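You operate a simulated robot arm through the tools that you are given. There is no shell and no other tool. Be economical: measure what you need, move in short steps, check, and stop when the job is done.

You run a simulated robot arm. Do the job below in one go: nothing can be reset, and whatever is moved stays where it is left.

Task
Tighten the clamps of inserts 4 and 1 to the clamp label's torque.
Fine: set the torque driver's dial while it is on its peg, turn each till it clicks, driver back on the peg; leave the other clamps loose.

It is judged by the outcome, as a careful person would: the job done as asked, and still so three seconds after it is handed in. It fails if anything else is knocked over, pushed out of place, dropped, spilled or broken.

Robot
A 7-joint arm with a two-finger parallel gripper, fixed in place. Base frame: the origin is at the foot of the arm, x ahead of it, y to its left, z up. Lengths are in m, angles in degrees, forces in N, time in s.
With the tool pointing down near the work surface it reaches from about 0.46 to 0.92 m from the base axis. Its first joint turns from -115.0 to 115.0 degrees. Payload 3.91 kg.
The TCP is the grasp point between the finger pads, 0.03 m short of the fingertips. In the tool frame z runs along the fingers and y along their closing line. The gripper opens to 0.11 m. The fingers are 0.02 m wide and 0.01 m thick; the gripper's body (0.048 by 0.112 m) begins 0.055 m behind the TCP.
Orientation is that of the tool frame in the base frame, as a unit quaternion [x, y, z, w]. With the fingers straight down and closing along the base's y, the tool's x points along the base's -x, its y along +y and its z along -z.

Tools
- The arm moves only by the tool apply_moves. Its argument "motion" is a list of rows, each an object (a shift or turn left out is 0, a gripper value left out holds the last) with "travel": the shift along the tool's x, y, z in m, a list of three; "angular": the turn, a rotation vector about the tool's x, y, z in degrees, a list of three; "claw": the closure in counts, from 0 (fully open) to 255 (shut). In form: [{"travel": [tx, ty, tz], "angular": [ax, ay, az], "claw": claw}, ...]. A call has 1 to 10 rows; each row shifts and turns the commanded pose from where the row before left it, along the tool's axes as they then stand. Rows are played at 5 a second. More than 0.05 m and 8.6 degrees between two rows, or a gripper value outside its range, and nothing of the call is played. A pose out of reach is approached as far as the arm can. The call stops where the force on the tool passes 40 N (or 10 N more than at its start, if that is more) or the arm is blocked; 0.2 s more then pass. Each finger travels about 0.153 m/s and halts on what it meets, pressing with about 36 N; the grip force reading is that of the motor and also rises with nothing between the fingers. The clock runs only during rows and for 0.2 s after the last one: add rows that do not move to give the fingers time. The reply holds the time, the measured pose of the TCP, the force on the tool along the base axes, the opening and the grip force, in the units named above and with some noise.
- Cameras (640 x 400 px; columns grow to the right, rows downward): "scene" is fixed at [0.219, 0.6499, 1.5143]; the picture's right is [-0.76, -0.65, 0.00], its down [-0.37, 0.43, -0.82] and it looks along [0.54, -0.62, -0.57] (base axes); focal length 320 px, centre (320, 200). "wrist" rides on the gripper at [0.072, 0.017, -0.103] in the tool frame; the picture's right is [-0.23, 0.97, 0.00], its down [-0.76, -0.18, -0.62] and it looks along [-0.61, -0.14, 0.78] (tool axes); focal length 222 px, centre (320, 200). There is no depth. A picture from a camera that has moved, and an enlarged one, comes with that camera's place and axes in the base frame and with its lens.
- get_image(camera): a new picture of that camera. No time passes.
- slide_trunk(by): slides the trunk up (or, below 0, down) by that many m; the arm rides with it, the base frame stays. It gives what a move gives, with no picture.
- close_up(camera, box): a new picture of the part [left, top, right, bottom] of that camera's present view, enlarged. No time passes.
- hand_in(): hands the job in; it is judged then, once.

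Go step by step. Nothing tells you positions but the pictures and the camera data: compare them with the known pose of the tool, close in by small moves and look again before you grip or let go. The budget is 120 turns and 84 pictures, counting those below and the enlarged ones. Unless the task says otherwise, let go and move clear before handing in, and close with one line.

The tools are called after ">>>" by a JSON object that holds its "api" and its "payload". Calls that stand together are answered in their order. apply_moves: Moves the arm, as the interface text tells. Its arguments: {"type":"object","properties":{"motion":{"type":"array"}},"required":["motion"]} The other tools are called the same way: slide_trunk (by) slides the trunk up or down; get_image (camera) takes a picture; close_up (camera, box) takes an enlarged picture of a part of a camera's view; hand_in () hands the job in.

At the start:

```text
t: 0.0
tcp_pos: [0.4471, 0.1193, 1.3076]
orientation: [0.0, 1.0, 0.0, 0.0]
ft_force: [1.2, 0.1, -1.1]
grip_width: 0.1103
gripper_force: 0.2
trunk travel left (down, up): [-0.825, 0.165]
```

scene: 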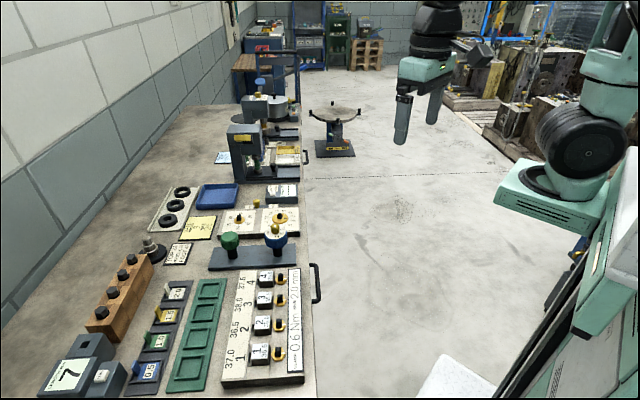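
wrist: 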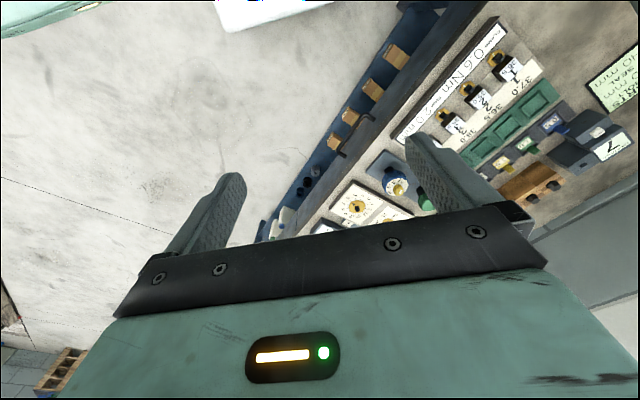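

I see a bench with a fixture of four inserts labelled with a torque, and two drivers on a rack. I'll enlarge the views to read the labels and the drivers.

>>> {"api": "close_up", "payload": {"camera": "scene", "box": [200, 250, 330, 390]}}

>>> {"api": "close_up", "payload": {"camera": "scene", "box": [140, 170, 320, 280]}}

>>> {"api": "close_up", "payload": {"camera": "wrist", "box": [320, 0, 640, 250]}}

```text
2.86 times, centred on (265, 320) of scene
camera zoom: at [0.219, 0.6499, 1.5143], right [-0.76, -0.65, 0.0], down [-0.37, 0.43, -0.82], along [0.54, -0.62, -0.57], focal length 913 px, centre (477, -143)
```

zoom: 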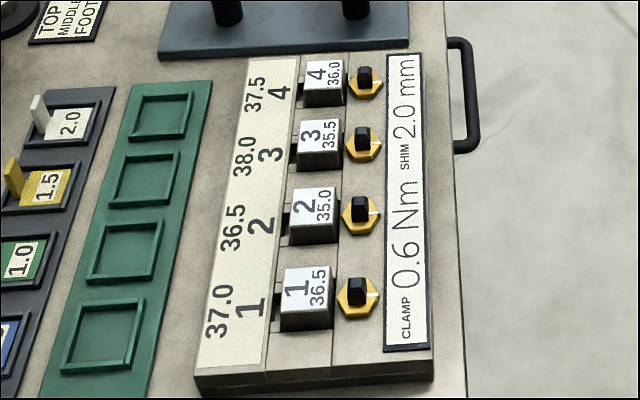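

```text
3.56 times, centred on (230, 225) of scene
camera zoom: at [0.219, 0.6499, 1.5143], right [-0.76, -0.65, 0.0], down [-0.37, 0.43, -0.82], along [0.54, -0.62, -0.57], focal length 1136 px, centre (640, 111)
```

zoom: 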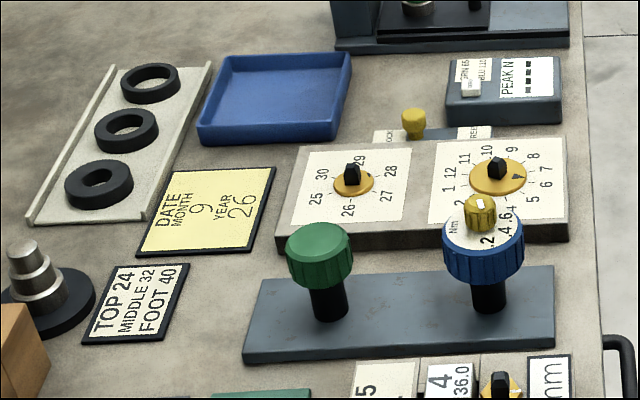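

```text
1.60 times, centred on (480, 125) of wrist
camera zoom: at [0.3754, 0.1364, 1.4107], right [0.23, 0.97, 0.0], down [0.76, -0.18, 0.62], along [0.61, -0.14, -0.78], focal length 355 px, centre (64, 320)
```

zoom: 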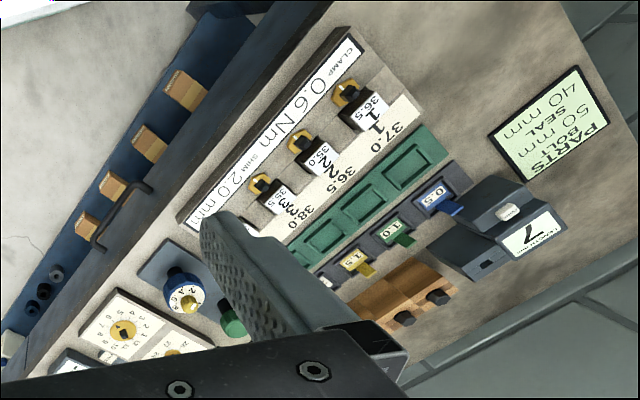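

The driver with the dial is the blue one, near (0.71, 0.26), and the clamp label reads 0.6 Nm. The clamps run diagonally from about (0.63, 0.32) for 4 to (0.50, 0.45) for 1. I'll move the wrist camera closer to the dial.

>>> {"api": "apply_moves", "payload": {"motion": [{"travel": [-0.0155, 0.03, 0.018]}, {"travel": [-0.0155, 0.03, 0.018]}, {"travel": [-0.0155, 0.03, 0.018]}, {"travel": [-0.0155, 0.03, 0.018]}, {"travel": [-0.0155, 0.03, 0.018]}, {"travel": [-0.0155, 0.03, 0.018]}, {}]}}

>>> {"api": "get_image", "payload": {"camera": "wrist"}}

```text
t: 1.6
tcp_pos: [0.5396, 0.2987, 1.1996]
orientation: [0.0, 1.0, 0.0, 0.0]
ft_force: [-0.6, 0.3, -0.5]
grip_width: 0.11
gripper_force: 0.0
trunk travel left (down, up): [-0.825, 0.165]
```

```text
78 pictures are left
camera wrist: at [0.4682, 0.3156, 1.3019], right [0.23, 0.97, 0.0], down [0.76, -0.18, 0.62], along [0.61, -0.14, -0.78], focal length 222 px, centre (320, 200)
```

wrist: 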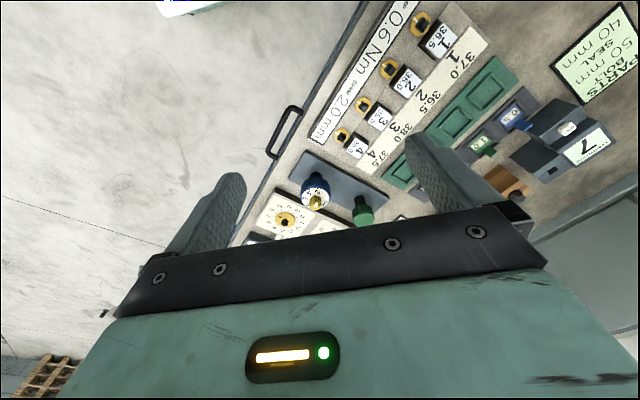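

>>> {"api": "close_up", "payload": {"camera": "wrist", "box": [270, 140, 390, 240]}}

>>> {"api": "close_up", "payload": {"camera": "scene", "box": [255, 215, 305, 270]}}

```text
4.00 times, centred on (330, 190) of wrist
camera zoom: at [0.4682, 0.3156, 1.3019], right [0.23, 0.97, 0.0], down [0.76, -0.18, 0.62], along [0.61, -0.14, -0.78], focal length 888 px, centre (280, 240)
```

zoom: 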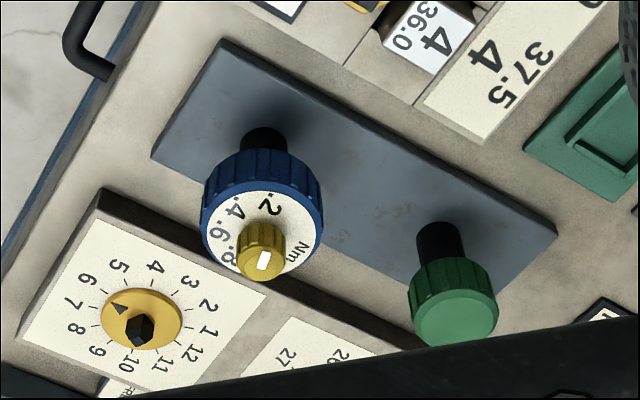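

```text
7.27 times, centred on (280, 242) of scene
camera zoom: at [0.219, 0.6499, 1.5143], right [-0.76, -0.65, 0.0], down [-0.37, 0.43, -0.82], along [0.54, -0.62, -0.57], focal length 2324 px, centre (611, -109)
```

zoom: 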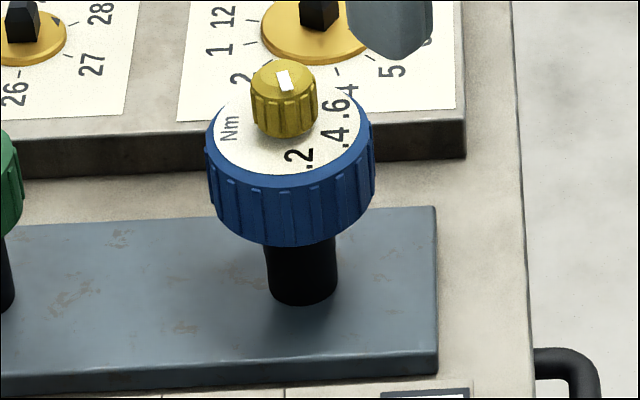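

Now I'll tilt the hand so its camera looks straight down on the dial.

>>> {"api": "apply_moves", "payload": {"motion": [{"travel": [-0.034, -0.006, 0.014]}, {"travel": [-0.034, -0.006, 0.014]}, {"travel": [-0.034, -0.006, 0.014]}, {"travel": [-0.034, -0.006, 0.014]}, {"travel": [-0.034, -0.006, 0.014]}, {"angular": [0, 7.6, 0]}, {"angular": [0, 7.6, 0]}, {"angular": [0, 7.6, 0]}, {"angular": [0, 7.6, 0]}, {"angular": [0, 7.6, 0]}]}}

>>> {"api": "get_image", "payload": {"camera": "wrist"}}

```text
t: 3.8
tcp_pos: [0.7054, 0.2632, 1.1298]
orientation: [0.0, 0.945, 0.0, -0.326]
ft_force: [0.0, -1.1, 0.2]
grip_width: 0.11
gripper_force: 0.0
out of reach, approached as far as the arm can: row 10
trunk travel left (down, up): [-0.825, 0.165]
```

```text
75 pictures are left
camera wrist: at [0.7116, 0.2804, 1.2561], right [0.18, 0.97, -0.14], down [0.98, -0.18, 0.02], along [-0.01, -0.14, -0.99], focal length 222 px, centre (320, 200)
```

wrist: 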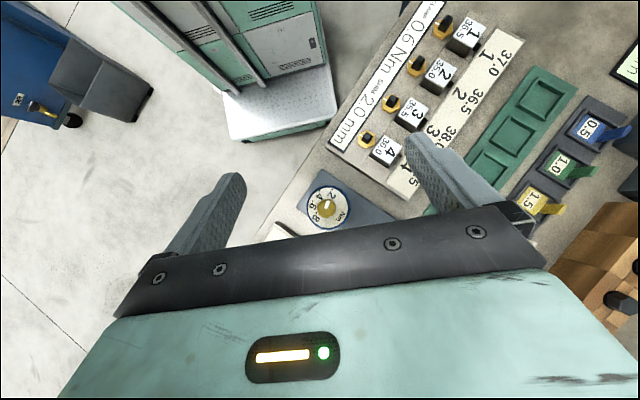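

>>> {"api": "close_up", "payload": {"camera": "wrist", "box": [290, 170, 370, 234]}}

>>> {"api": "close_up", "payload": {"camera": "wrist", "box": [340, 0, 500, 180]}}

```text
6.25 times, centred on (330, 202) of wrist
camera zoom: at [0.7116, 0.2804, 1.2561], right [0.18, 0.97, -0.14], down [0.98, -0.18, 0.02], along [-0.01, -0.14, -0.99], focal length 1388 px, centre (258, 188)
```

zoom: 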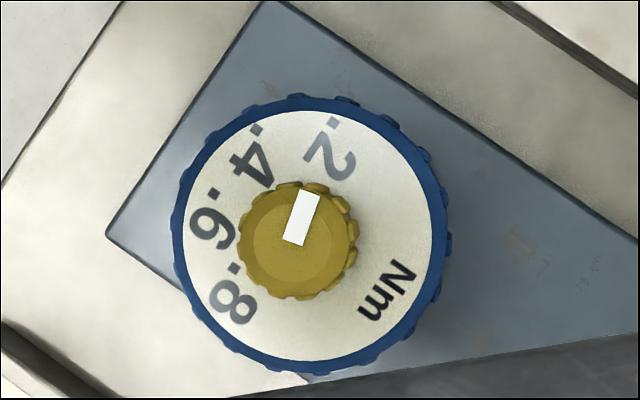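

```text
2.22 times, centred on (420, 90) of wrist
camera zoom: at [0.7116, 0.2804, 1.2561], right [0.18, 0.97, -0.14], down [0.98, -0.18, 0.02], along [-0.01, -0.14, -0.99], focal length 494 px, centre (98, 444)
```

zoom: 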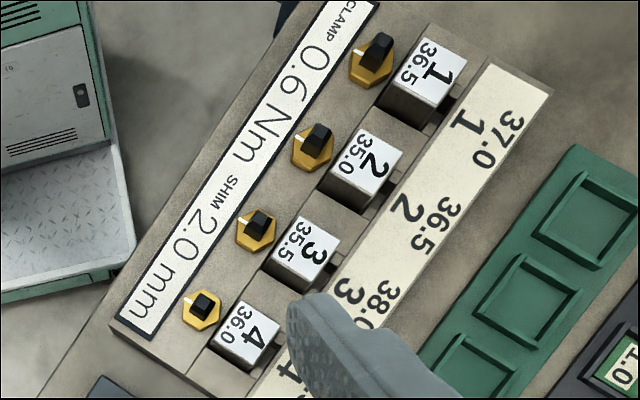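

The dial pointer sits at about .2, and .6 is roughly 100° counter-clockwise from it as seen from above. The knob top is near (0.720, 0.249, 0.996). I'll level the hand and pre-turn it before gripping the knob with the fingertips.

>>> {"api": "apply_moves", "payload": {"motion": [{"angular": [0, -7.6, 0]}, {"angular": [0, -7.6, 0]}, {"angular": [0, -7.6, 0]}, {"angular": [0, -7.6, 0]}, {"angular": [0, -7.6, 0], "claw": 130}, {"angular": [0, 0, 8.5]}, {"angular": [0, 0, 8.5]}, {"angular": [0, 0, 8.5]}, {"angular": [0, 0, 8.5]}, {"angular": [0, 0, 8.5]}]}}

```text
t: 6.0
tcp_pos: [0.7045, 0.2638, 1.1295]
orientation: [0.364, 0.932, 0.0, 0.0]
ft_force: [-1.0, 0.0, -0.2]
grip_width: 0.0537
gripper_force: 0.0
trunk travel left (down, up): [-0.825, 0.165]
```

>>> {"api": "apply_moves", "payload": {"motion": [{"travel": [-0.0107, 0, 0.03]}, {"travel": [-0.0107, -0.0004, 0.03]}, {"travel": [0, 0, 0.025]}, {}]}}

>>> {"api": "close_up", "payload": {"camera": "wrist", "box": [200, 80, 440, 260]}}

>>> {"api": "close_up", "payload": {"camera": "scene", "box": [230, 180, 330, 270]}}

```text
t: 7.0
tcp_pos: [0.7198, 0.2494, 1.0443]
orientation: [0.362, 0.932, 0.0, 0.0]
ft_force: [0.5, -0.3, 0.9]
grip_width: 0.0538
gripper_force: 0.0
trunk travel left (down, up): [-0.825, 0.165]
```

```text
2.22 times, centred on (320, 170) of wrist
camera zoom: at [0.6789, 0.3104, 1.1477], right [0.83, 0.56, 0.0], down [0.44, -0.65, 0.62], along [0.35, -0.51, -0.78], focal length 494 px, centre (320, 267)
```

zoom: 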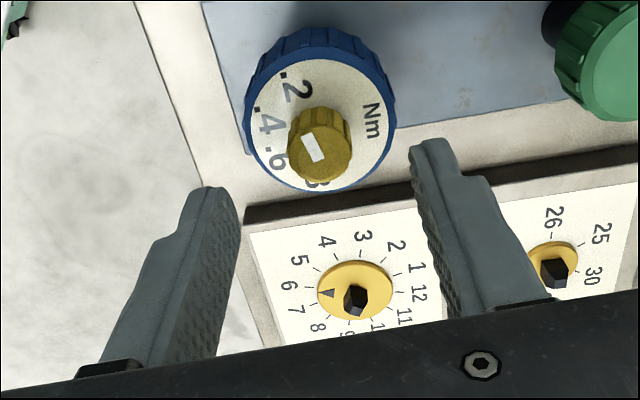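

```text
4.44 times, centred on (280, 225) of scene
camera zoom: at [0.219, 0.6499, 1.5143], right [-0.76, -0.65, 0.0], down [-0.37, 0.43, -0.82], along [0.54, -0.62, -0.57], focal length 1420 px, centre (498, 89)
```

zoom: 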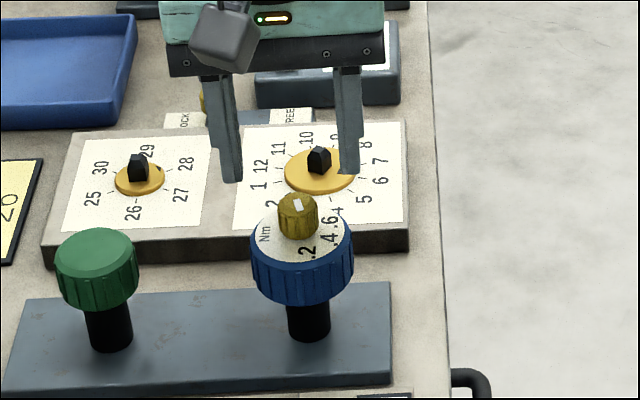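

>>> {"api": "apply_moves", "payload": {"motion": [{"travel": [0, 0.0015, 0.01]}, {"travel": [0, 0, 0.01]}, {"travel": [0, 0, 0.008]}, {}]}}

>>> {"api": "close_up", "payload": {"camera": "wrist", "box": [200, 80, 440, 260]}}

>>> {"api": "close_up", "payload": {"camera": "scene", "box": [250, 200, 310, 250]}}

```text
t: 8.0
tcp_pos: [0.7215, 0.2501, 1.0165]
orientation: [0.362, 0.932, 0.0, 0.0]
ft_force: [0.8, -0.3, 0.1]
grip_width: 0.0536
gripper_force: 0.1
trunk travel left (down, up): [-0.825, 0.165]
```

```text
2.22 times, centred on (320, 170) of wrist
camera zoom: at [0.6792, 0.3109, 1.1206], right [0.83, 0.56, 0.0], down [0.44, -0.65, 0.62], along [0.35, -0.51, -0.78], focal length 494 px, centre (320, 267)
```

zoom: 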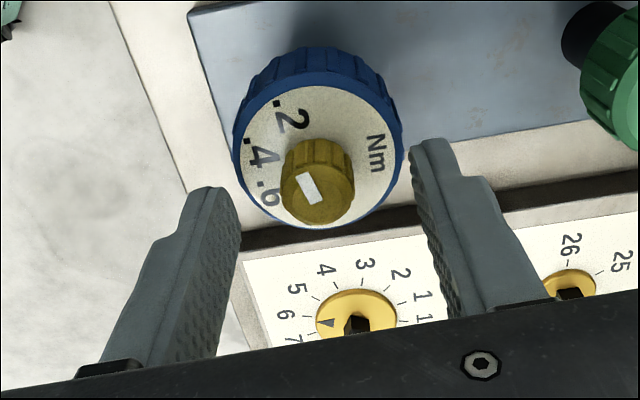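

```text
8.00 times, centred on (280, 225) of scene
camera zoom: at [0.219, 0.6499, 1.5143], right [-0.76, -0.65, 0.0], down [-0.37, 0.43, -0.82], along [0.54, -0.62, -0.57], focal length 2557 px, centre (640, 0)
```

zoom: 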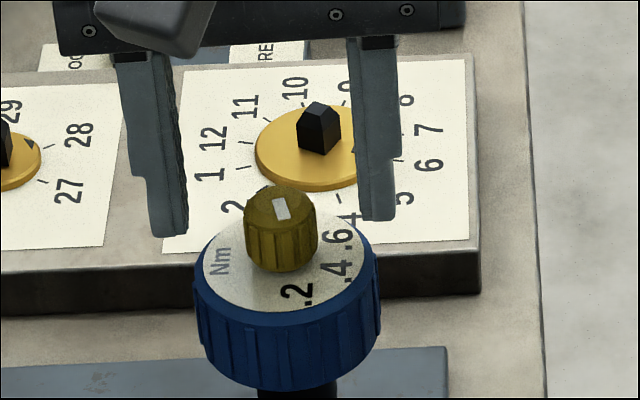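

>>> {"api": "apply_moves", "payload": {"motion": [{"travel": [0, -0.001, 0.002]}, {"claw": 180}, {"claw": 200}, {"claw": 255}, {}, {}]}}

>>> {"api": "close_up", "payload": {"camera": "wrist", "box": [240, 100, 400, 220]}}

```text
t: 9.4
tcp_pos: [0.7194, 0.2491, 1.0147]
orientation: [0.362, 0.932, 0.0, 0.0]
ft_force: [0.1, 1.4, -0.1]
grip_width: 0.0195
gripper_force: 35.5
trunk travel left (down, up): [-0.825, 0.165]
```

```text
3.33 times, centred on (320, 160) of wrist
camera zoom: at [0.6786, 0.3101, 1.1184], right [0.83, 0.56, 0.0], down [0.44, -0.65, 0.62], along [0.35, -0.51, -0.78], focal length 740 px, centre (320, 333)
```

zoom: 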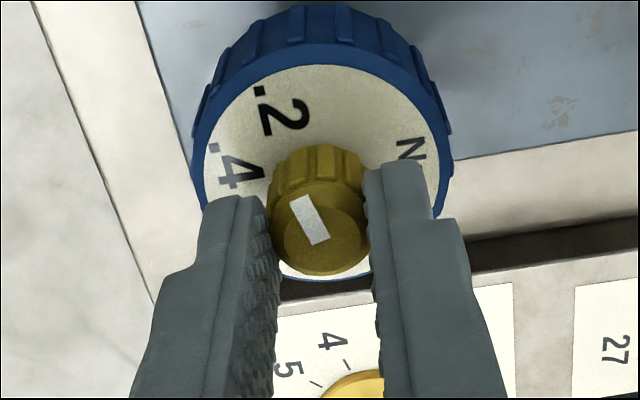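

The knob is gripped with almost no side load. I'll turn it counter-clockwise about 60° and check.

>>> {"api": "apply_moves", "payload": {"motion": [{"angular": [0, 0, -8]}, {"angular": [0, 0, -8]}, {"angular": [0, 0, -8]}, {"angular": [0, 0, -8]}, {"angular": [0, 0, -8]}, {"angular": [0, 0, -8]}, {"angular": [0, 0, -8]}, {"angular": [0, 0, -8]}, {}]}}

>>> {"api": "close_up", "payload": {"camera": "scene", "box": [250, 200, 310, 250]}}

>>> {"api": "close_up", "payload": {"camera": "wrist", "box": [240, 100, 400, 220]}}

```text
t: 11.4
tcp_pos: [0.7195, 0.2496, 1.0153]
orientation: [-0.187, 0.982, 0.0, 0.0]
ft_force: [-2.2, -4.7, -1.6]
grip_width: 0.0196
gripper_force: 35.9
trunk travel left (down, up): [-0.825, 0.165]
```

```text
8.00 times, centred on (280, 225) of scene
camera zoom: at [0.219, 0.6499, 1.5143], right [-0.76, -0.65, 0.0], down [-0.37, 0.43, -0.82], along [0.54, -0.62, -0.57], focal length 2557 px, centre (640, 0)
```

zoom: 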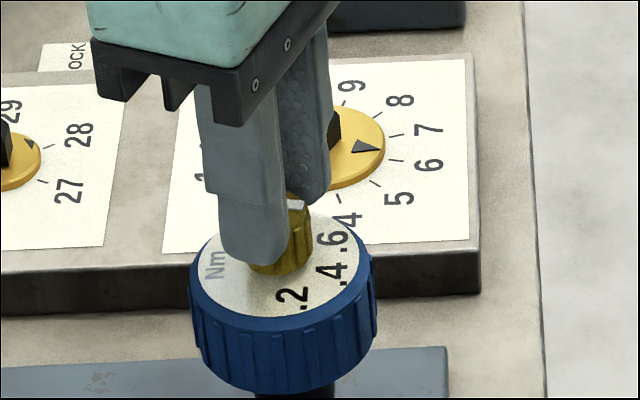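

```text
3.33 times, centred on (320, 160) of wrist
camera zoom: at [0.6463, 0.2386, 1.1187], right [-0.15, 0.99, 0.0], down [0.77, 0.12, 0.62], along [0.62, 0.09, -0.78], focal length 740 px, centre (320, 333)
```

zoom: 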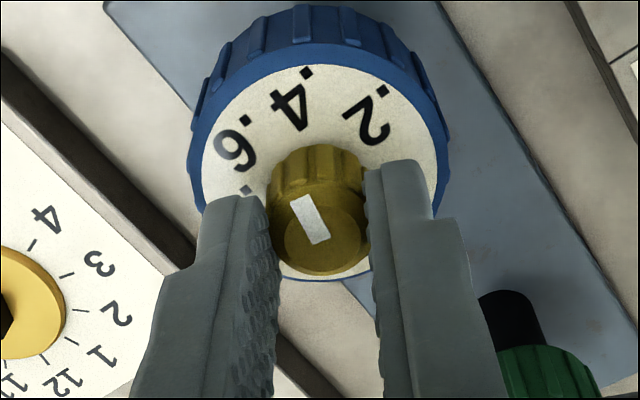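

>>> {"api": "apply_moves", "payload": {"motion": [{"angular": [0, 0, -7]}, {"angular": [0, 0, -7]}, {"angular": [0, 0, -7]}, {"angular": [0, 0, -7]}, {"angular": [0, 0, -7]}, {}]}}

>>> {"api": "close_up", "payload": {"camera": "wrist", "box": [240, 100, 400, 220]}}

```text
t: 12.8
tcp_pos: [0.7196, 0.2493, 1.0149]
orientation: [-0.474, 0.881, 0.0, -0.001]
ft_force: [-6.1, -7.7, 4.1]
grip_width: 0.0198
gripper_force: 36.0
trunk travel left (down, up): [-0.825, 0.165]
```

```text
3.33 times, centred on (320, 160) of wrist
camera zoom: at [0.6665, 0.1974, 1.1186], right [-0.69, 0.73, 0.0], down [0.57, 0.54, 0.62], along [0.45, 0.43, -0.78], focal length 740 px, centre (320, 333)
```

zoom: 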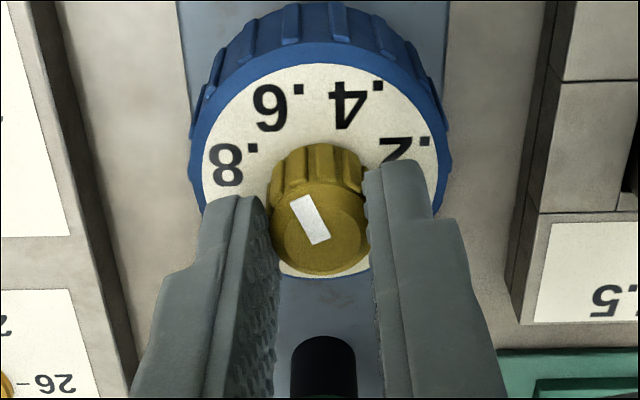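

The knob turned with the fingers. I'll release, lift and take a top-down view to read the setting exactly.

>>> {"api": "apply_moves", "payload": {"motion": [{"claw": 130}, {}, {"travel": [0, 0, -0.04]}, {"travel": [0, 0, -0.04]}, {"angular": [0, 7.6, 0]}, {"angular": [0, 7.6, 0]}, {"angular": [0, 7.6, 0]}, {"angular": [0, 7.6, 0]}, {"angular": [0, 7.6, 0]}, {}]}}

>>> {"api": "get_image", "payload": {"camera": "wrist"}}

```text
t: 15.0
tcp_pos: [0.7194, 0.25, 1.0947]
orientation: [-0.457, 0.85, -0.125, -0.231]
ft_force: [-0.5, 0.3, 0.0]
grip_width: 0.0538
gripper_force: 0.0
out of reach, approached as far as the arm can: row 9
trunk travel left (down, up): [-0.825, 0.165]
```

```text
64 pictures are left
camera wrist: at [0.701, 0.2506, 1.221], right [-0.7, 0.7, -0.12], down [0.68, 0.71, 0.15], along [0.19, 0.03, -0.98], focal length 222 px, centre (320, 200)
```

wrist: 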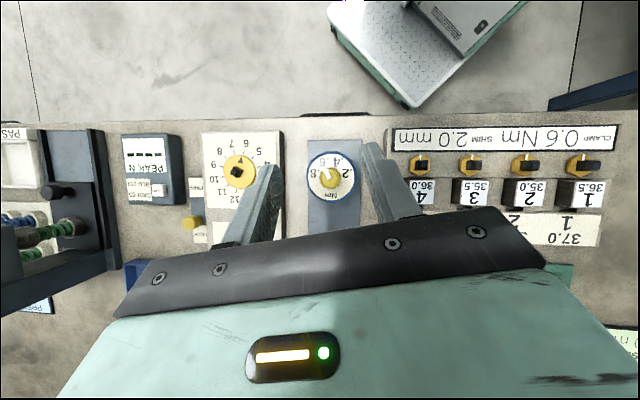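

>>> {"api": "close_up", "payload": {"camera": "wrist", "box": [290, 140, 370, 204]}}

>>> {"api": "close_up", "payload": {"camera": "scene", "box": [250, 210, 310, 260]}}

```text
6.25 times, centred on (330, 172) of wrist
camera zoom: at [0.701, 0.2506, 1.221], right [-0.7, 0.7, -0.12], down [0.68, 0.71, 0.15], along [0.19, 0.03, -0.98], focal length 1388 px, centre (258, 375)
```

zoom: 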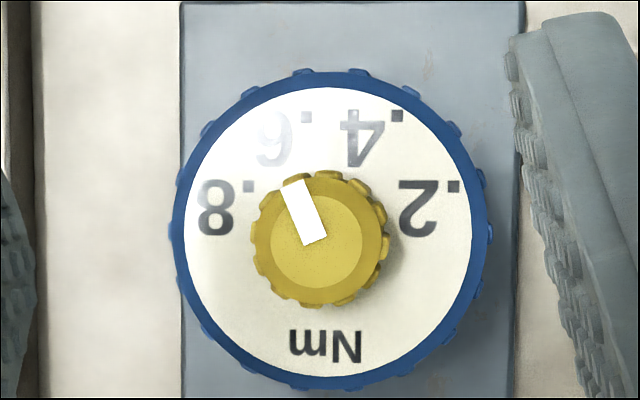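

```text
8.00 times, centred on (280, 235) of scene
camera zoom: at [0.219, 0.6499, 1.5143], right [-0.76, -0.65, 0.0], down [-0.37, 0.43, -0.82], along [0.54, -0.62, -0.57], focal length 2557 px, centre (640, -80)
```

zoom: 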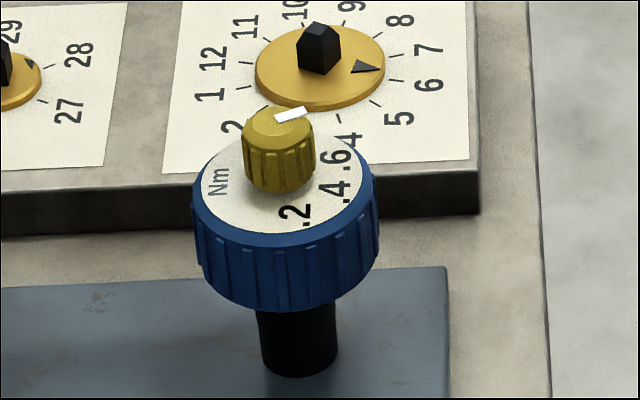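

The dial now points at .6: the numerals are 50° apart and the pointer is within about 1° of .6. Next I'll level the hand, open, and lower the fingers around the blue handle.

>>> {"api": "apply_moves", "payload": {"motion": [{"angular": [0, -7.6, 0], "claw": 40}, {"angular": [0, -7.6, 0]}, {"angular": [0, -7.6, 0]}, {"angular": [0, -7.6, 0]}, {"angular": [0, -7.6, 0]}, {"travel": [0, 0, 0.03]}, {"travel": [0, 0, 0.03]}, {}]}}

>>> {"api": "get_image", "payload": {"camera": "wrist"}}

>>> {"api": "close_up", "payload": {"camera": "scene", "box": [230, 190, 330, 270]}}

```text
t: 16.8
tcp_pos: [0.7241, 0.257, 1.0347]
orientation: [-0.472, 0.879, 0.032, 0.058]
ft_force: [0.1, -0.2, -0.2]
grip_width: 0.0927
gripper_force: 0.1
trunk travel left (down, up): [-0.825, 0.165]
```

```text
61 pictures are left
camera wrist: at [0.663, 0.1948, 1.128], right [-0.69, 0.73, 0.03], down [0.52, 0.46, 0.72], along [0.51, 0.51, -0.69], focal length 222 px, centre (320, 200)
```

wrist: 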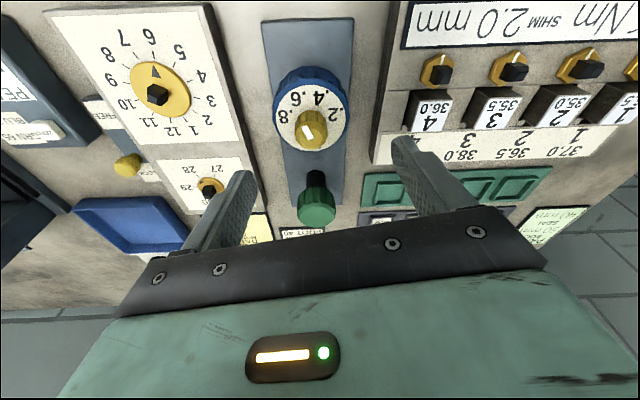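

```text
5.00 times, centred on (280, 230) of scene
camera zoom: at [0.219, 0.6499, 1.5143], right [-0.76, -0.65, 0.0], down [-0.37, 0.43, -0.82], along [0.54, -0.62, -0.57], focal length 1598 px, centre (520, 50)
```

zoom: 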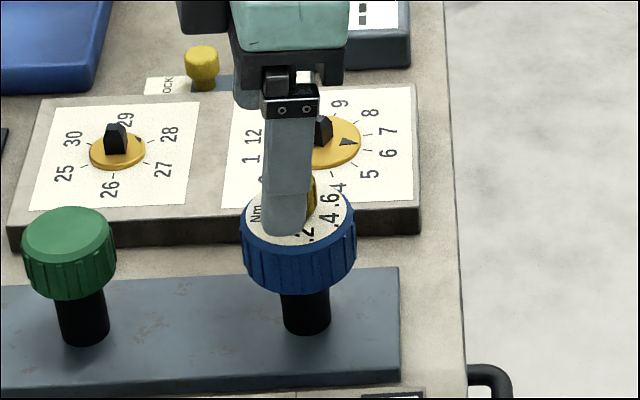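

The tilt came back 7.6° too far, so I'll correct it and re-centre.

>>> {"api": "apply_moves", "payload": {"motion": [{"angular": [0, 7.6, 0]}, {"travel": [0.0087, -0.0008, 0]}, {}]}}

>>> {"api": "close_up", "payload": {"camera": "wrist", "box": [200, 80, 440, 260]}}

```text
t: 17.6
tcp_pos: [0.7197, 0.2477, 1.036]
orientation: [-0.473, 0.881, 0.0, 0.001]
ft_force: [-0.3, -0.6, -0.5]
grip_width: 0.0926
gripper_force: 0.0
trunk travel left (down, up): [-0.825, 0.165]
```

```text
2.22 times, centred on (320, 170) of wrist
camera zoom: at [0.6665, 0.1974, 1.1396], right [-0.69, 0.73, 0.0], down [0.57, 0.54, 0.62], along [0.45, 0.43, -0.78], focal length 494 px, centre (320, 267)
```

zoom: 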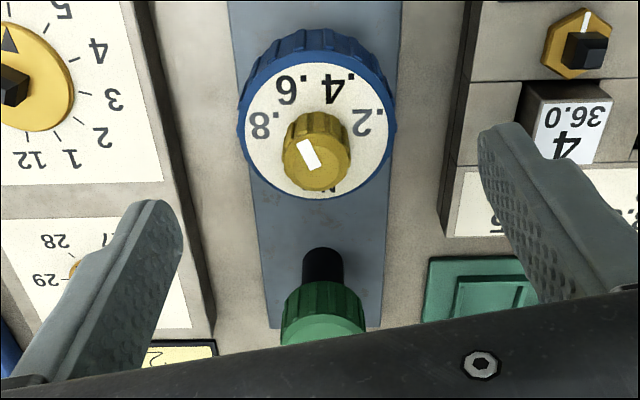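

>>> {"api": "apply_moves", "payload": {"motion": [{"travel": [-0.0015, 0.0006, 0.02]}, {"travel": [0, 0, 0.02]}, {"travel": [0, 0, 0.015]}, {"travel": [0, 0, 0.013]}, {}]}}

>>> {"api": "close_up", "payload": {"camera": "scene", "box": [230, 190, 330, 270]}}

>>> {"api": "close_up", "payload": {"camera": "wrist", "box": [200, 80, 440, 260]}}

```text
t: 18.8
tcp_pos: [0.7203, 0.2501, 0.9678]
orientation: [-0.474, 0.88, 0.001, 0.0]
ft_force: [0.4, 0.1, -0.3]
grip_width: 0.0928
gripper_force: 0.1
trunk travel left (down, up): [-0.825, 0.165]
```

```text
5.00 times, centred on (280, 230) of scene
camera zoom: at [0.219, 0.6499, 1.5143], right [-0.76, -0.65, 0.0], down [-0.37, 0.43, -0.82], along [0.54, -0.62, -0.57], focal length 1598 px, centre (520, 50)
```

zoom: 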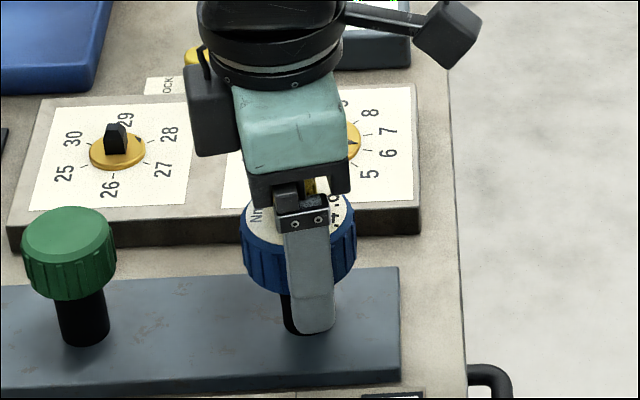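

```text
2.22 times, centred on (320, 170) of wrist
camera zoom: at [0.6671, 0.1993, 1.0715], right [-0.69, 0.73, 0.0], down [0.57, 0.54, 0.62], along [0.45, 0.43, -0.78], focal length 494 px, centre (320, 267)
```

zoom: 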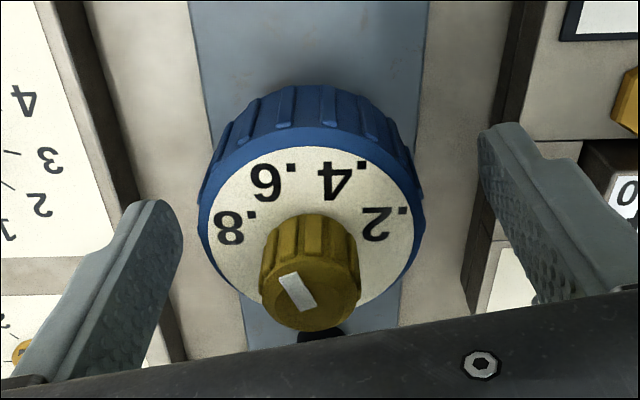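

>>> {"api": "apply_moves", "payload": {"motion": [{"travel": [0, -0.001, 0], "claw": 90}, {"claw": 110}, {"claw": 125}, {"claw": 255}, {}, {}]}}

>>> {"api": "close_up", "payload": {"camera": "wrist", "box": [200, 80, 440, 260]}}

```text
t: 20.2
tcp_pos: [0.7215, 0.2494, 0.9665]
orientation: [-0.473, 0.881, 0.0, 0.0]
ft_force: [0.6, 0.6, 0.1]
grip_width: 0.0571
gripper_force: 36.1
trunk travel left (down, up): [-0.825, 0.165]
```

```text
2.22 times, centred on (320, 170) of wrist
camera zoom: at [0.6682, 0.1983, 1.0718], right [-0.69, 0.73, 0.0], down [0.57, 0.54, 0.62], along [0.45, 0.43, -0.78], focal length 494 px, centre (320, 267)
```

zoom: 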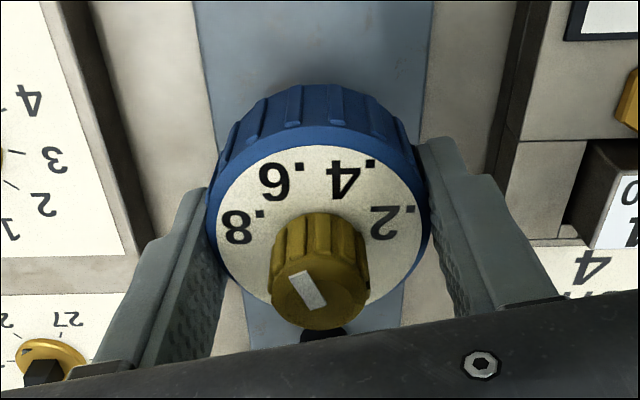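

It is gripped with no side load. The peg reference is TCP (0.7215, 0.2494, 0.9665). Now I'll lift.

>>> {"api": "apply_moves", "payload": {"motion": [{"travel": [0, 0, -0.01]}, {"travel": [0, 0, -0.02]}, {"travel": [0, 0, -0.03]}, {"travel": [0, 0, -0.03]}, {"travel": [0, 0, -0.03]}, {}]}}

>>> {"api": "get_image", "payload": {"camera": "scene"}}

>>> {"api": "close_up", "payload": {"camera": "scene", "box": [230, 130, 350, 270]}}

```text
t: 21.6
tcp_pos: [0.721, 0.2496, 1.0857]
orientation: [-0.474, 0.881, 0.0, 0.0]
ft_force: [-0.1, 0.0, -3.2]
grip_width: 0.0572
gripper_force: 36.2
trunk travel left (down, up): [-0.825, 0.165]
```

```text
55 pictures are left
```

scene: 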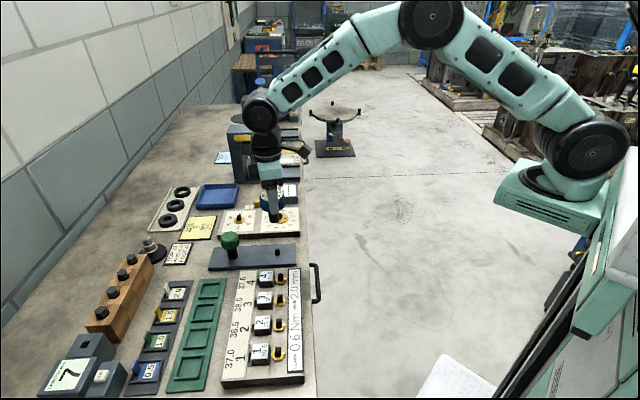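

```text
2.86 times, centred on (290, 200) of scene
camera zoom: at [0.219, 0.6499, 1.5143], right [-0.76, -0.65, 0.0], down [-0.37, 0.43, -0.82], along [0.54, -0.62, -0.57], focal length 913 px, centre (406, 200)
```

zoom: 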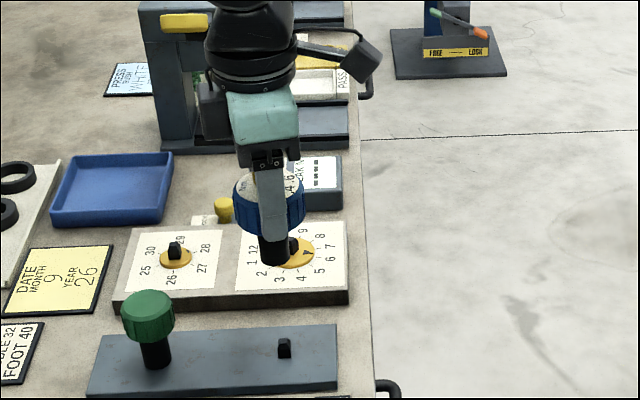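

The driver is off its peg; the peg is a small square post, so the socket is square. I'll check the post angles from here.

>>> {"api": "get_image", "payload": {"camera": "wrist"}}

>>> {"api": "close_up", "payload": {"camera": "scene", "box": [250, 240, 310, 300]}}

>>> {"api": "close_up", "payload": {"camera": "scene", "box": [240, 300, 310, 370]}}

```text
53 pictures are left
camera wrist: at [0.6675, 0.1977, 1.1898], right [-0.69, 0.73, 0.0], down [0.57, 0.54, 0.62], along [0.45, 0.43, -0.78], focal length 222 px, centre (320, 200)
```

wrist: 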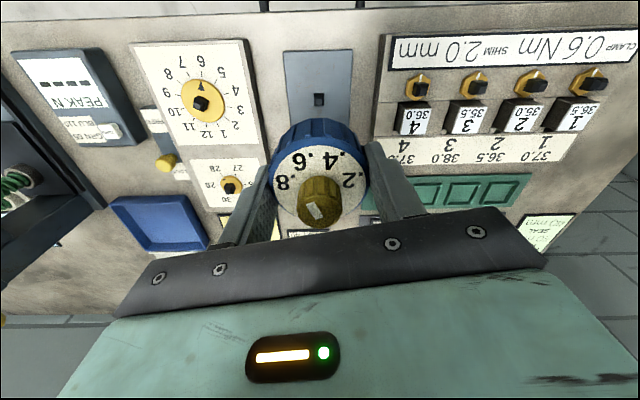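

```text
6.67 times, centred on (280, 270) of scene
camera zoom: at [0.219, 0.6499, 1.5143], right [-0.76, -0.65, 0.0], down [-0.37, 0.43, -0.82], along [0.54, -0.62, -0.57], focal length 2131 px, centre (587, -267)
```

zoom: 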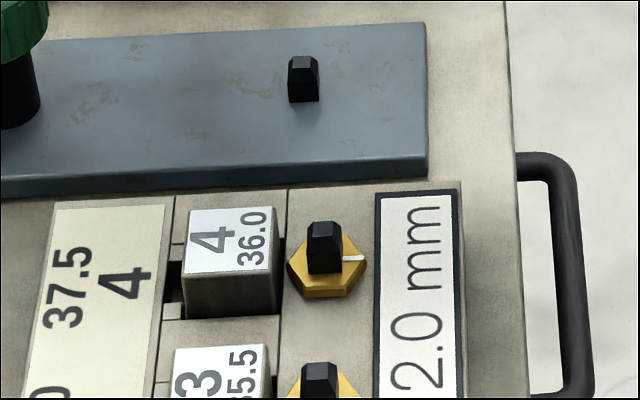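

```text
5.71 times, centred on (275, 335) of scene
camera zoom: at [0.219, 0.6499, 1.5143], right [-0.76, -0.65, 0.0], down [-0.37, 0.43, -0.82], along [0.54, -0.62, -0.57], focal length 1826 px, centre (577, -571)
```

zoom: 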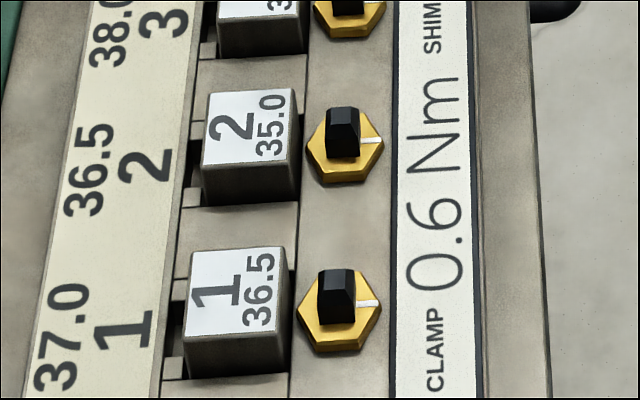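

All posts appear aligned with the board the same way the peg is. I'll move over clamp 4 with the same hand yaw.

>>> {"api": "apply_moves", "payload": {"motion": [{"travel": [-0.0025, 0.0284, 0]}, {"travel": [-0.0026, 0.0284, 0]}, {"travel": [-0.0026, 0.0284, 0.01]}, {"travel": [-0.0026, 0.0284, 0.02]}, {}]}}

>>> {"api": "close_up", "payload": {"camera": "scene", "box": [240, 200, 340, 300]}}

>>> {"api": "get_image", "payload": {"camera": "wrist"}}

```text
t: 22.8
tcp_pos: [0.6322, 0.3219, 1.0567]
orientation: [-0.473, 0.881, 0.001, 0.0]
ft_force: [-0.1, -0.1, -2.2]
grip_width: 0.0568
gripper_force: 35.7
trunk travel left (down, up): [-0.825, 0.165]
```

```text
4.00 times, centred on (290, 250) of scene
camera zoom: at [0.219, 0.6499, 1.5143], right [-0.76, -0.65, 0.0], down [-0.37, 0.43, -0.82], along [0.54, -0.62, -0.57], focal length 1278 px, centre (440, 0)
```

zoom: 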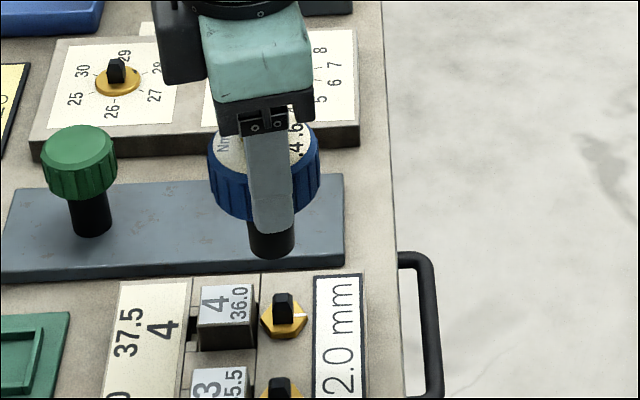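

```text
49 pictures are left
camera wrist: at [0.579, 0.27, 1.1607], right [-0.69, 0.73, 0.0], down [0.57, 0.54, 0.62], along [0.45, 0.43, -0.78], focal length 222 px, centre (320, 200)
```

wrist: 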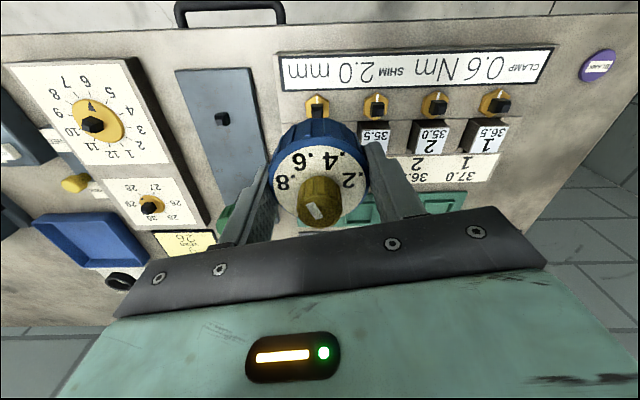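

>>> {"api": "close_up", "payload": {"camera": "wrist", "box": [200, 70, 360, 190]}}

>>> {"api": "close_up", "payload": {"camera": "wrist", "box": [350, 60, 530, 180]}}

>>> {"api": "close_up", "payload": {"camera": "scene", "box": [280, 240, 320, 300]}}

```text
3.33 times, centred on (280, 130) of wrist
camera zoom: at [0.579, 0.27, 1.1607], right [-0.69, 0.73, 0.0], down [0.57, 0.54, 0.62], along [0.45, 0.43, -0.78], focal length 740 px, centre (453, 433)
```

zoom: 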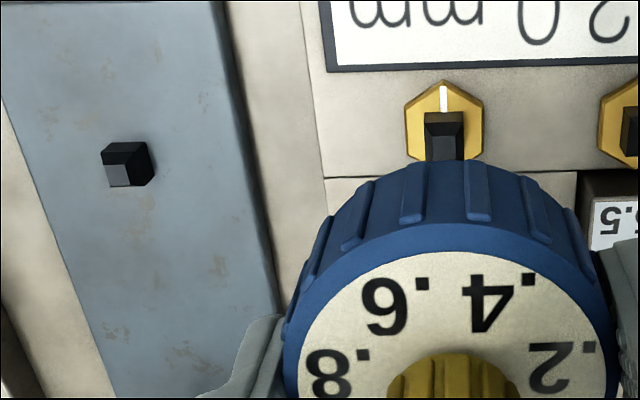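

```text
3.33 times, centred on (440, 120) of wrist
camera zoom: at [0.579, 0.27, 1.1607], right [-0.69, 0.73, 0.0], down [0.57, 0.54, 0.62], along [0.45, 0.43, -0.78], focal length 740 px, centre (-80, 467)
```

zoom: 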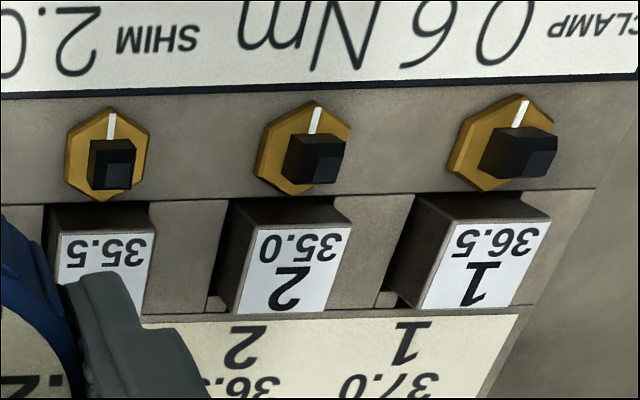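

```text
6.67 times, centred on (300, 270) of scene
camera zoom: at [0.219, 0.6499, 1.5143], right [-0.76, -0.65, 0.0], down [-0.37, 0.43, -0.82], along [0.54, -0.62, -0.57], focal length 2131 px, centre (453, -267)
```

zoom: 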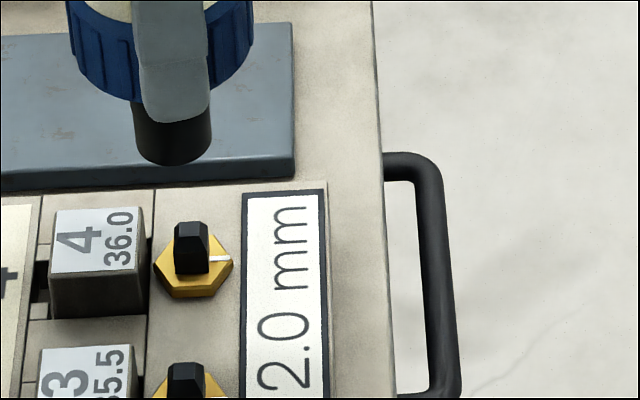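

>>> {"api": "apply_moves", "payload": {"motion": [{"travel": [0.0045, -0.0015, 0.01]}, {"travel": [0, 0, 0.02]}, {}]}}

>>> {"api": "close_up", "payload": {"camera": "scene", "box": [260, 240, 310, 290]}}

>>> {"api": "close_up", "payload": {"camera": "wrist", "box": [240, 70, 400, 190]}}

```text
t: 23.6
tcp_pos: [0.632, 0.3155, 1.027]
orientation: [-0.474, 0.88, -0.001, 0.0]
ft_force: [0.4, 0.2, -1.7]
grip_width: 0.0568
gripper_force: 35.9
trunk travel left (down, up): [-0.825, 0.165]
```

```text
8.00 times, centred on (285, 265) of scene
camera zoom: at [0.219, 0.6499, 1.5143], right [-0.76, -0.65, 0.0], down [-0.37, 0.43, -0.82], along [0.54, -0.62, -0.57], focal length 2557 px, centre (600, -320)
```

zoom: 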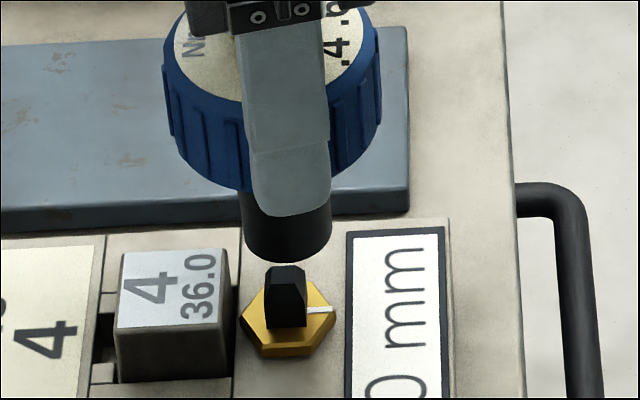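

```text
3.33 times, centred on (320, 130) of wrist
camera zoom: at [0.5782, 0.2645, 1.1308], right [-0.69, 0.73, 0.0], down [0.57, 0.54, 0.62], along [0.45, 0.43, -0.78], focal length 740 px, centre (320, 433)
```

zoom: 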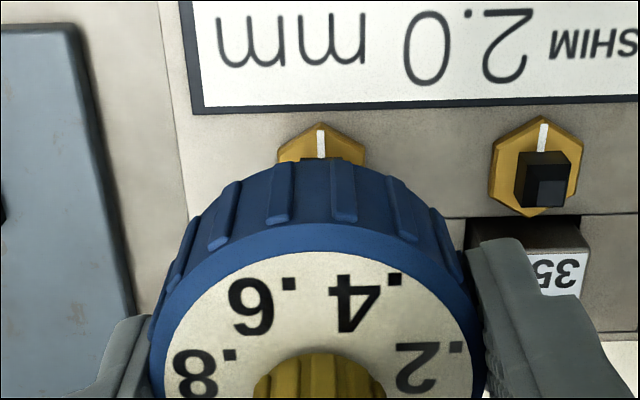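

The socket lines up over post 4 in both views, so I'll lower it gently.

>>> {"api": "apply_moves", "payload": {"motion": [{"travel": [0, 0, 0.006]}, {"travel": [0, 0, 0.004]}, {"travel": [0, 0, 0.004]}, {"travel": [0, 0, 0.004]}, {}]}}

>>> {"api": "close_up", "payload": {"camera": "scene", "box": [260, 240, 310, 290]}}

```text
t: 24.8
tcp_pos: [0.6322, 0.3156, 1.0087]
orientation: [-0.473, 0.881, 0.0, 0.0]
ft_force: [0.6, 0.5, -1.3]
grip_width: 0.0568
gripper_force: 35.8
trunk travel left (down, up): [-0.825, 0.165]
```

```text
8.00 times, centred on (285, 265) of scene
camera zoom: at [0.219, 0.6499, 1.5143], right [-0.76, -0.65, 0.0], down [-0.37, 0.43, -0.82], along [0.54, -0.62, -0.57], focal length 2557 px, centre (600, -320)
```

zoom: 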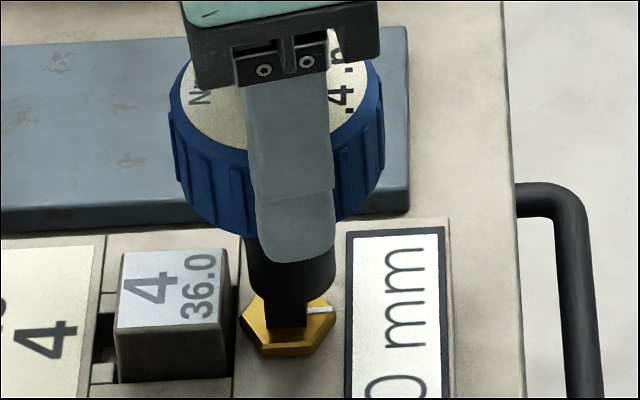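

>>> {"api": "apply_moves", "payload": {"motion": [{"travel": [0, 0, 0.003]}, {"travel": [0, 0, 0.003]}, {"travel": [0, 0, 0.003]}, {}]}}

>>> {"api": "close_up", "payload": {"camera": "scene", "box": [260, 240, 310, 290]}}

```text
t: 25.8
tcp_pos: [0.6319, 0.3174, 1.0011]
orientation: [-0.473, 0.881, 0.0, 0.001]
ft_force: [6.2, 6.5, 0.0]
grip_width: 0.057
gripper_force: 35.9
trunk travel left (down, up): [-0.825, 0.165]
```

```text
8.00 times, centred on (285, 265) of scene
camera zoom: at [0.219, 0.6499, 1.5143], right [-0.76, -0.65, 0.0], down [-0.37, 0.43, -0.82], along [0.54, -0.62, -0.57], focal length 2557 px, centre (600, -320)
```

zoom: 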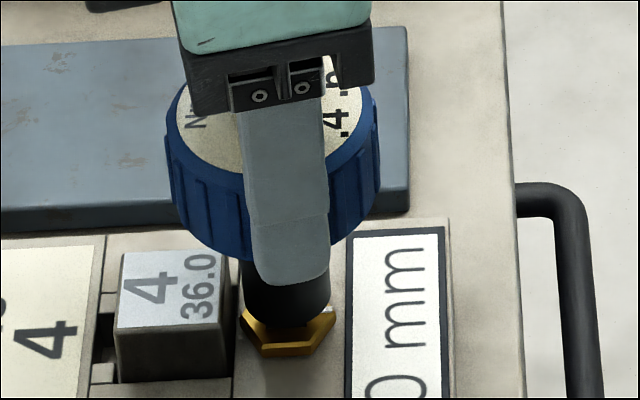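

>>> {"api": "apply_moves", "payload": {"motion": [{"travel": [-0.0015, 0, 0]}, {"travel": [0, 0, 0.003]}, {}]}}

>>> {"api": "close_up", "payload": {"camera": "scene", "box": [260, 240, 310, 290]}}

```text
t: 26.6
tcp_pos: [0.6323, 0.3175, 0.9971]
orientation: [-0.474, 0.881, 0.0, 0.0]
ft_force: [2.3, 2.8, -0.7]
grip_width: 0.0567
gripper_force: 35.8
trunk travel left (down, up): [-0.825, 0.165]
```

```text
8.00 times, centred on (285, 265) of scene
camera zoom: at [0.219, 0.6499, 1.5143], right [-0.76, -0.65, 0.0], down [-0.37, 0.43, -0.82], along [0.54, -0.62, -0.57], focal length 2557 px, centre (600, -320)
```

zoom: 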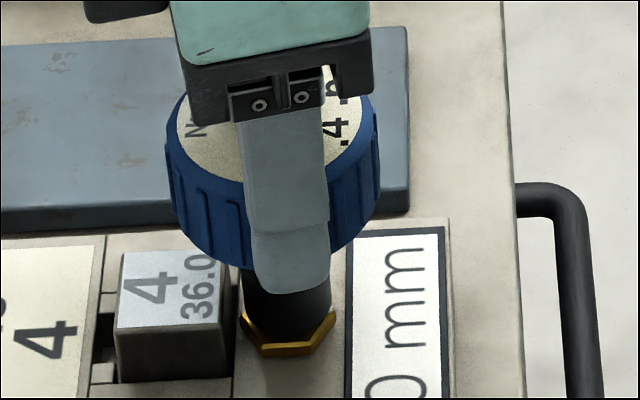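

The socket is seated. Now I'll turn clockwise in small steps, watching for a click.

>>> {"api": "apply_moves", "payload": {"motion": [{"travel": [-0.0006, 0, 0.0015]}, {"angular": [0, 0, 6]}, {"angular": [0, 0, 6]}, {"angular": [0, 0, 6]}, {"angular": [0, 0, 6]}, {}]}}

>>> {"api": "close_up", "payload": {"camera": "scene", "box": [260, 240, 310, 290]}}

```text
t: 28.0
tcp_pos: [0.6349, 0.3181, 0.996]
orientation: [-0.279, 0.96, 0.0, 0.0]
ft_force: [4.6, -0.1, -0.7]
grip_width: 0.0569
gripper_force: 36.4
trunk travel left (down, up): [-0.825, 0.165]
```

```text
8.00 times, centred on (285, 265) of scene
camera zoom: at [0.219, 0.6499, 1.5143], right [-0.76, -0.65, 0.0], down [-0.37, 0.43, -0.82], along [0.54, -0.62, -0.57], focal length 2557 px, centre (600, -320)
```

zoom: 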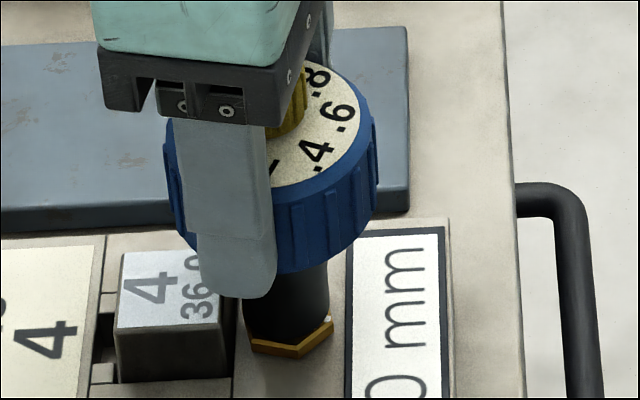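

>>> {"api": "apply_moves", "payload": {"motion": [{"angular": [0, 0, 7]}, {"angular": [0, 0, 7]}, {"angular": [0, 0, 7]}, {"angular": [0, 0, 7]}, {"angular": [0, 0, 7]}, {}]}}

>>> {"api": "close_up", "payload": {"camera": "scene", "box": [260, 240, 310, 290]}}

```text
t: 29.4
tcp_pos: [0.6338, 0.3163, 0.9958]
orientation: [0.023, 1.0, 0.001, 0.0]
ft_force: [8.2, -2.0, -2.7]
grip_width: 0.0569
gripper_force: 36.0
trunk travel left (down, up): [-0.825, 0.165]
```

```text
8.00 times, centred on (285, 265) of scene
camera zoom: at [0.219, 0.6499, 1.5143], right [-0.76, -0.65, 0.0], down [-0.37, 0.43, -0.82], along [0.54, -0.62, -0.57], focal length 2557 px, centre (600, -320)
```

zoom: 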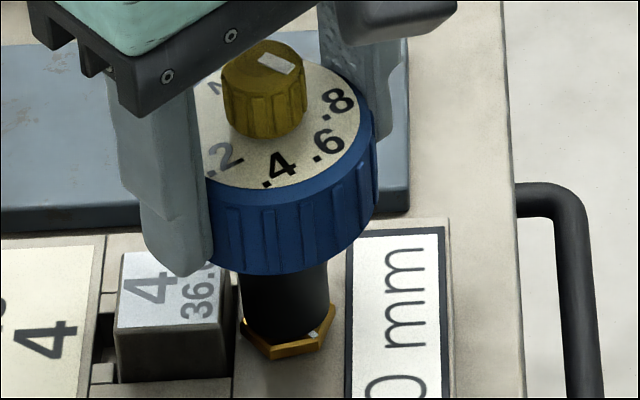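

>>> {"api": "apply_moves", "payload": {"motion": [{"angular": [0, 0, 7]}, {"angular": [0, 0, 7]}, {"angular": [0, 0, 7]}, {"angular": [0, 0, 7]}, {}]}}

>>> {"api": "close_up", "payload": {"camera": "scene", "box": [260, 240, 310, 290]}}

```text
t: 30.6
tcp_pos: [0.633, 0.317, 0.9957]
orientation: [0.264, 0.965, 0.001, 0.001]
ft_force: [7.7, -7.2, 4.0]
grip_width: 0.057
gripper_force: 35.8
trunk travel left (down, up): [-0.825, 0.165]
```

```text
8.00 times, centred on (285, 265) of scene
camera zoom: at [0.219, 0.6499, 1.5143], right [-0.76, -0.65, 0.0], down [-0.37, 0.43, -0.82], along [0.54, -0.62, -0.57], focal length 2557 px, centre (600, -320)
```

zoom: 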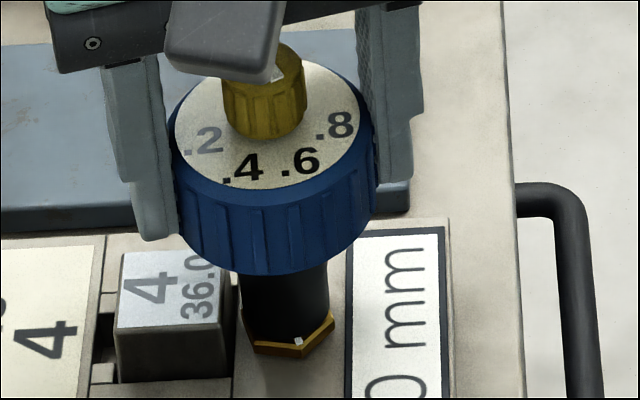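

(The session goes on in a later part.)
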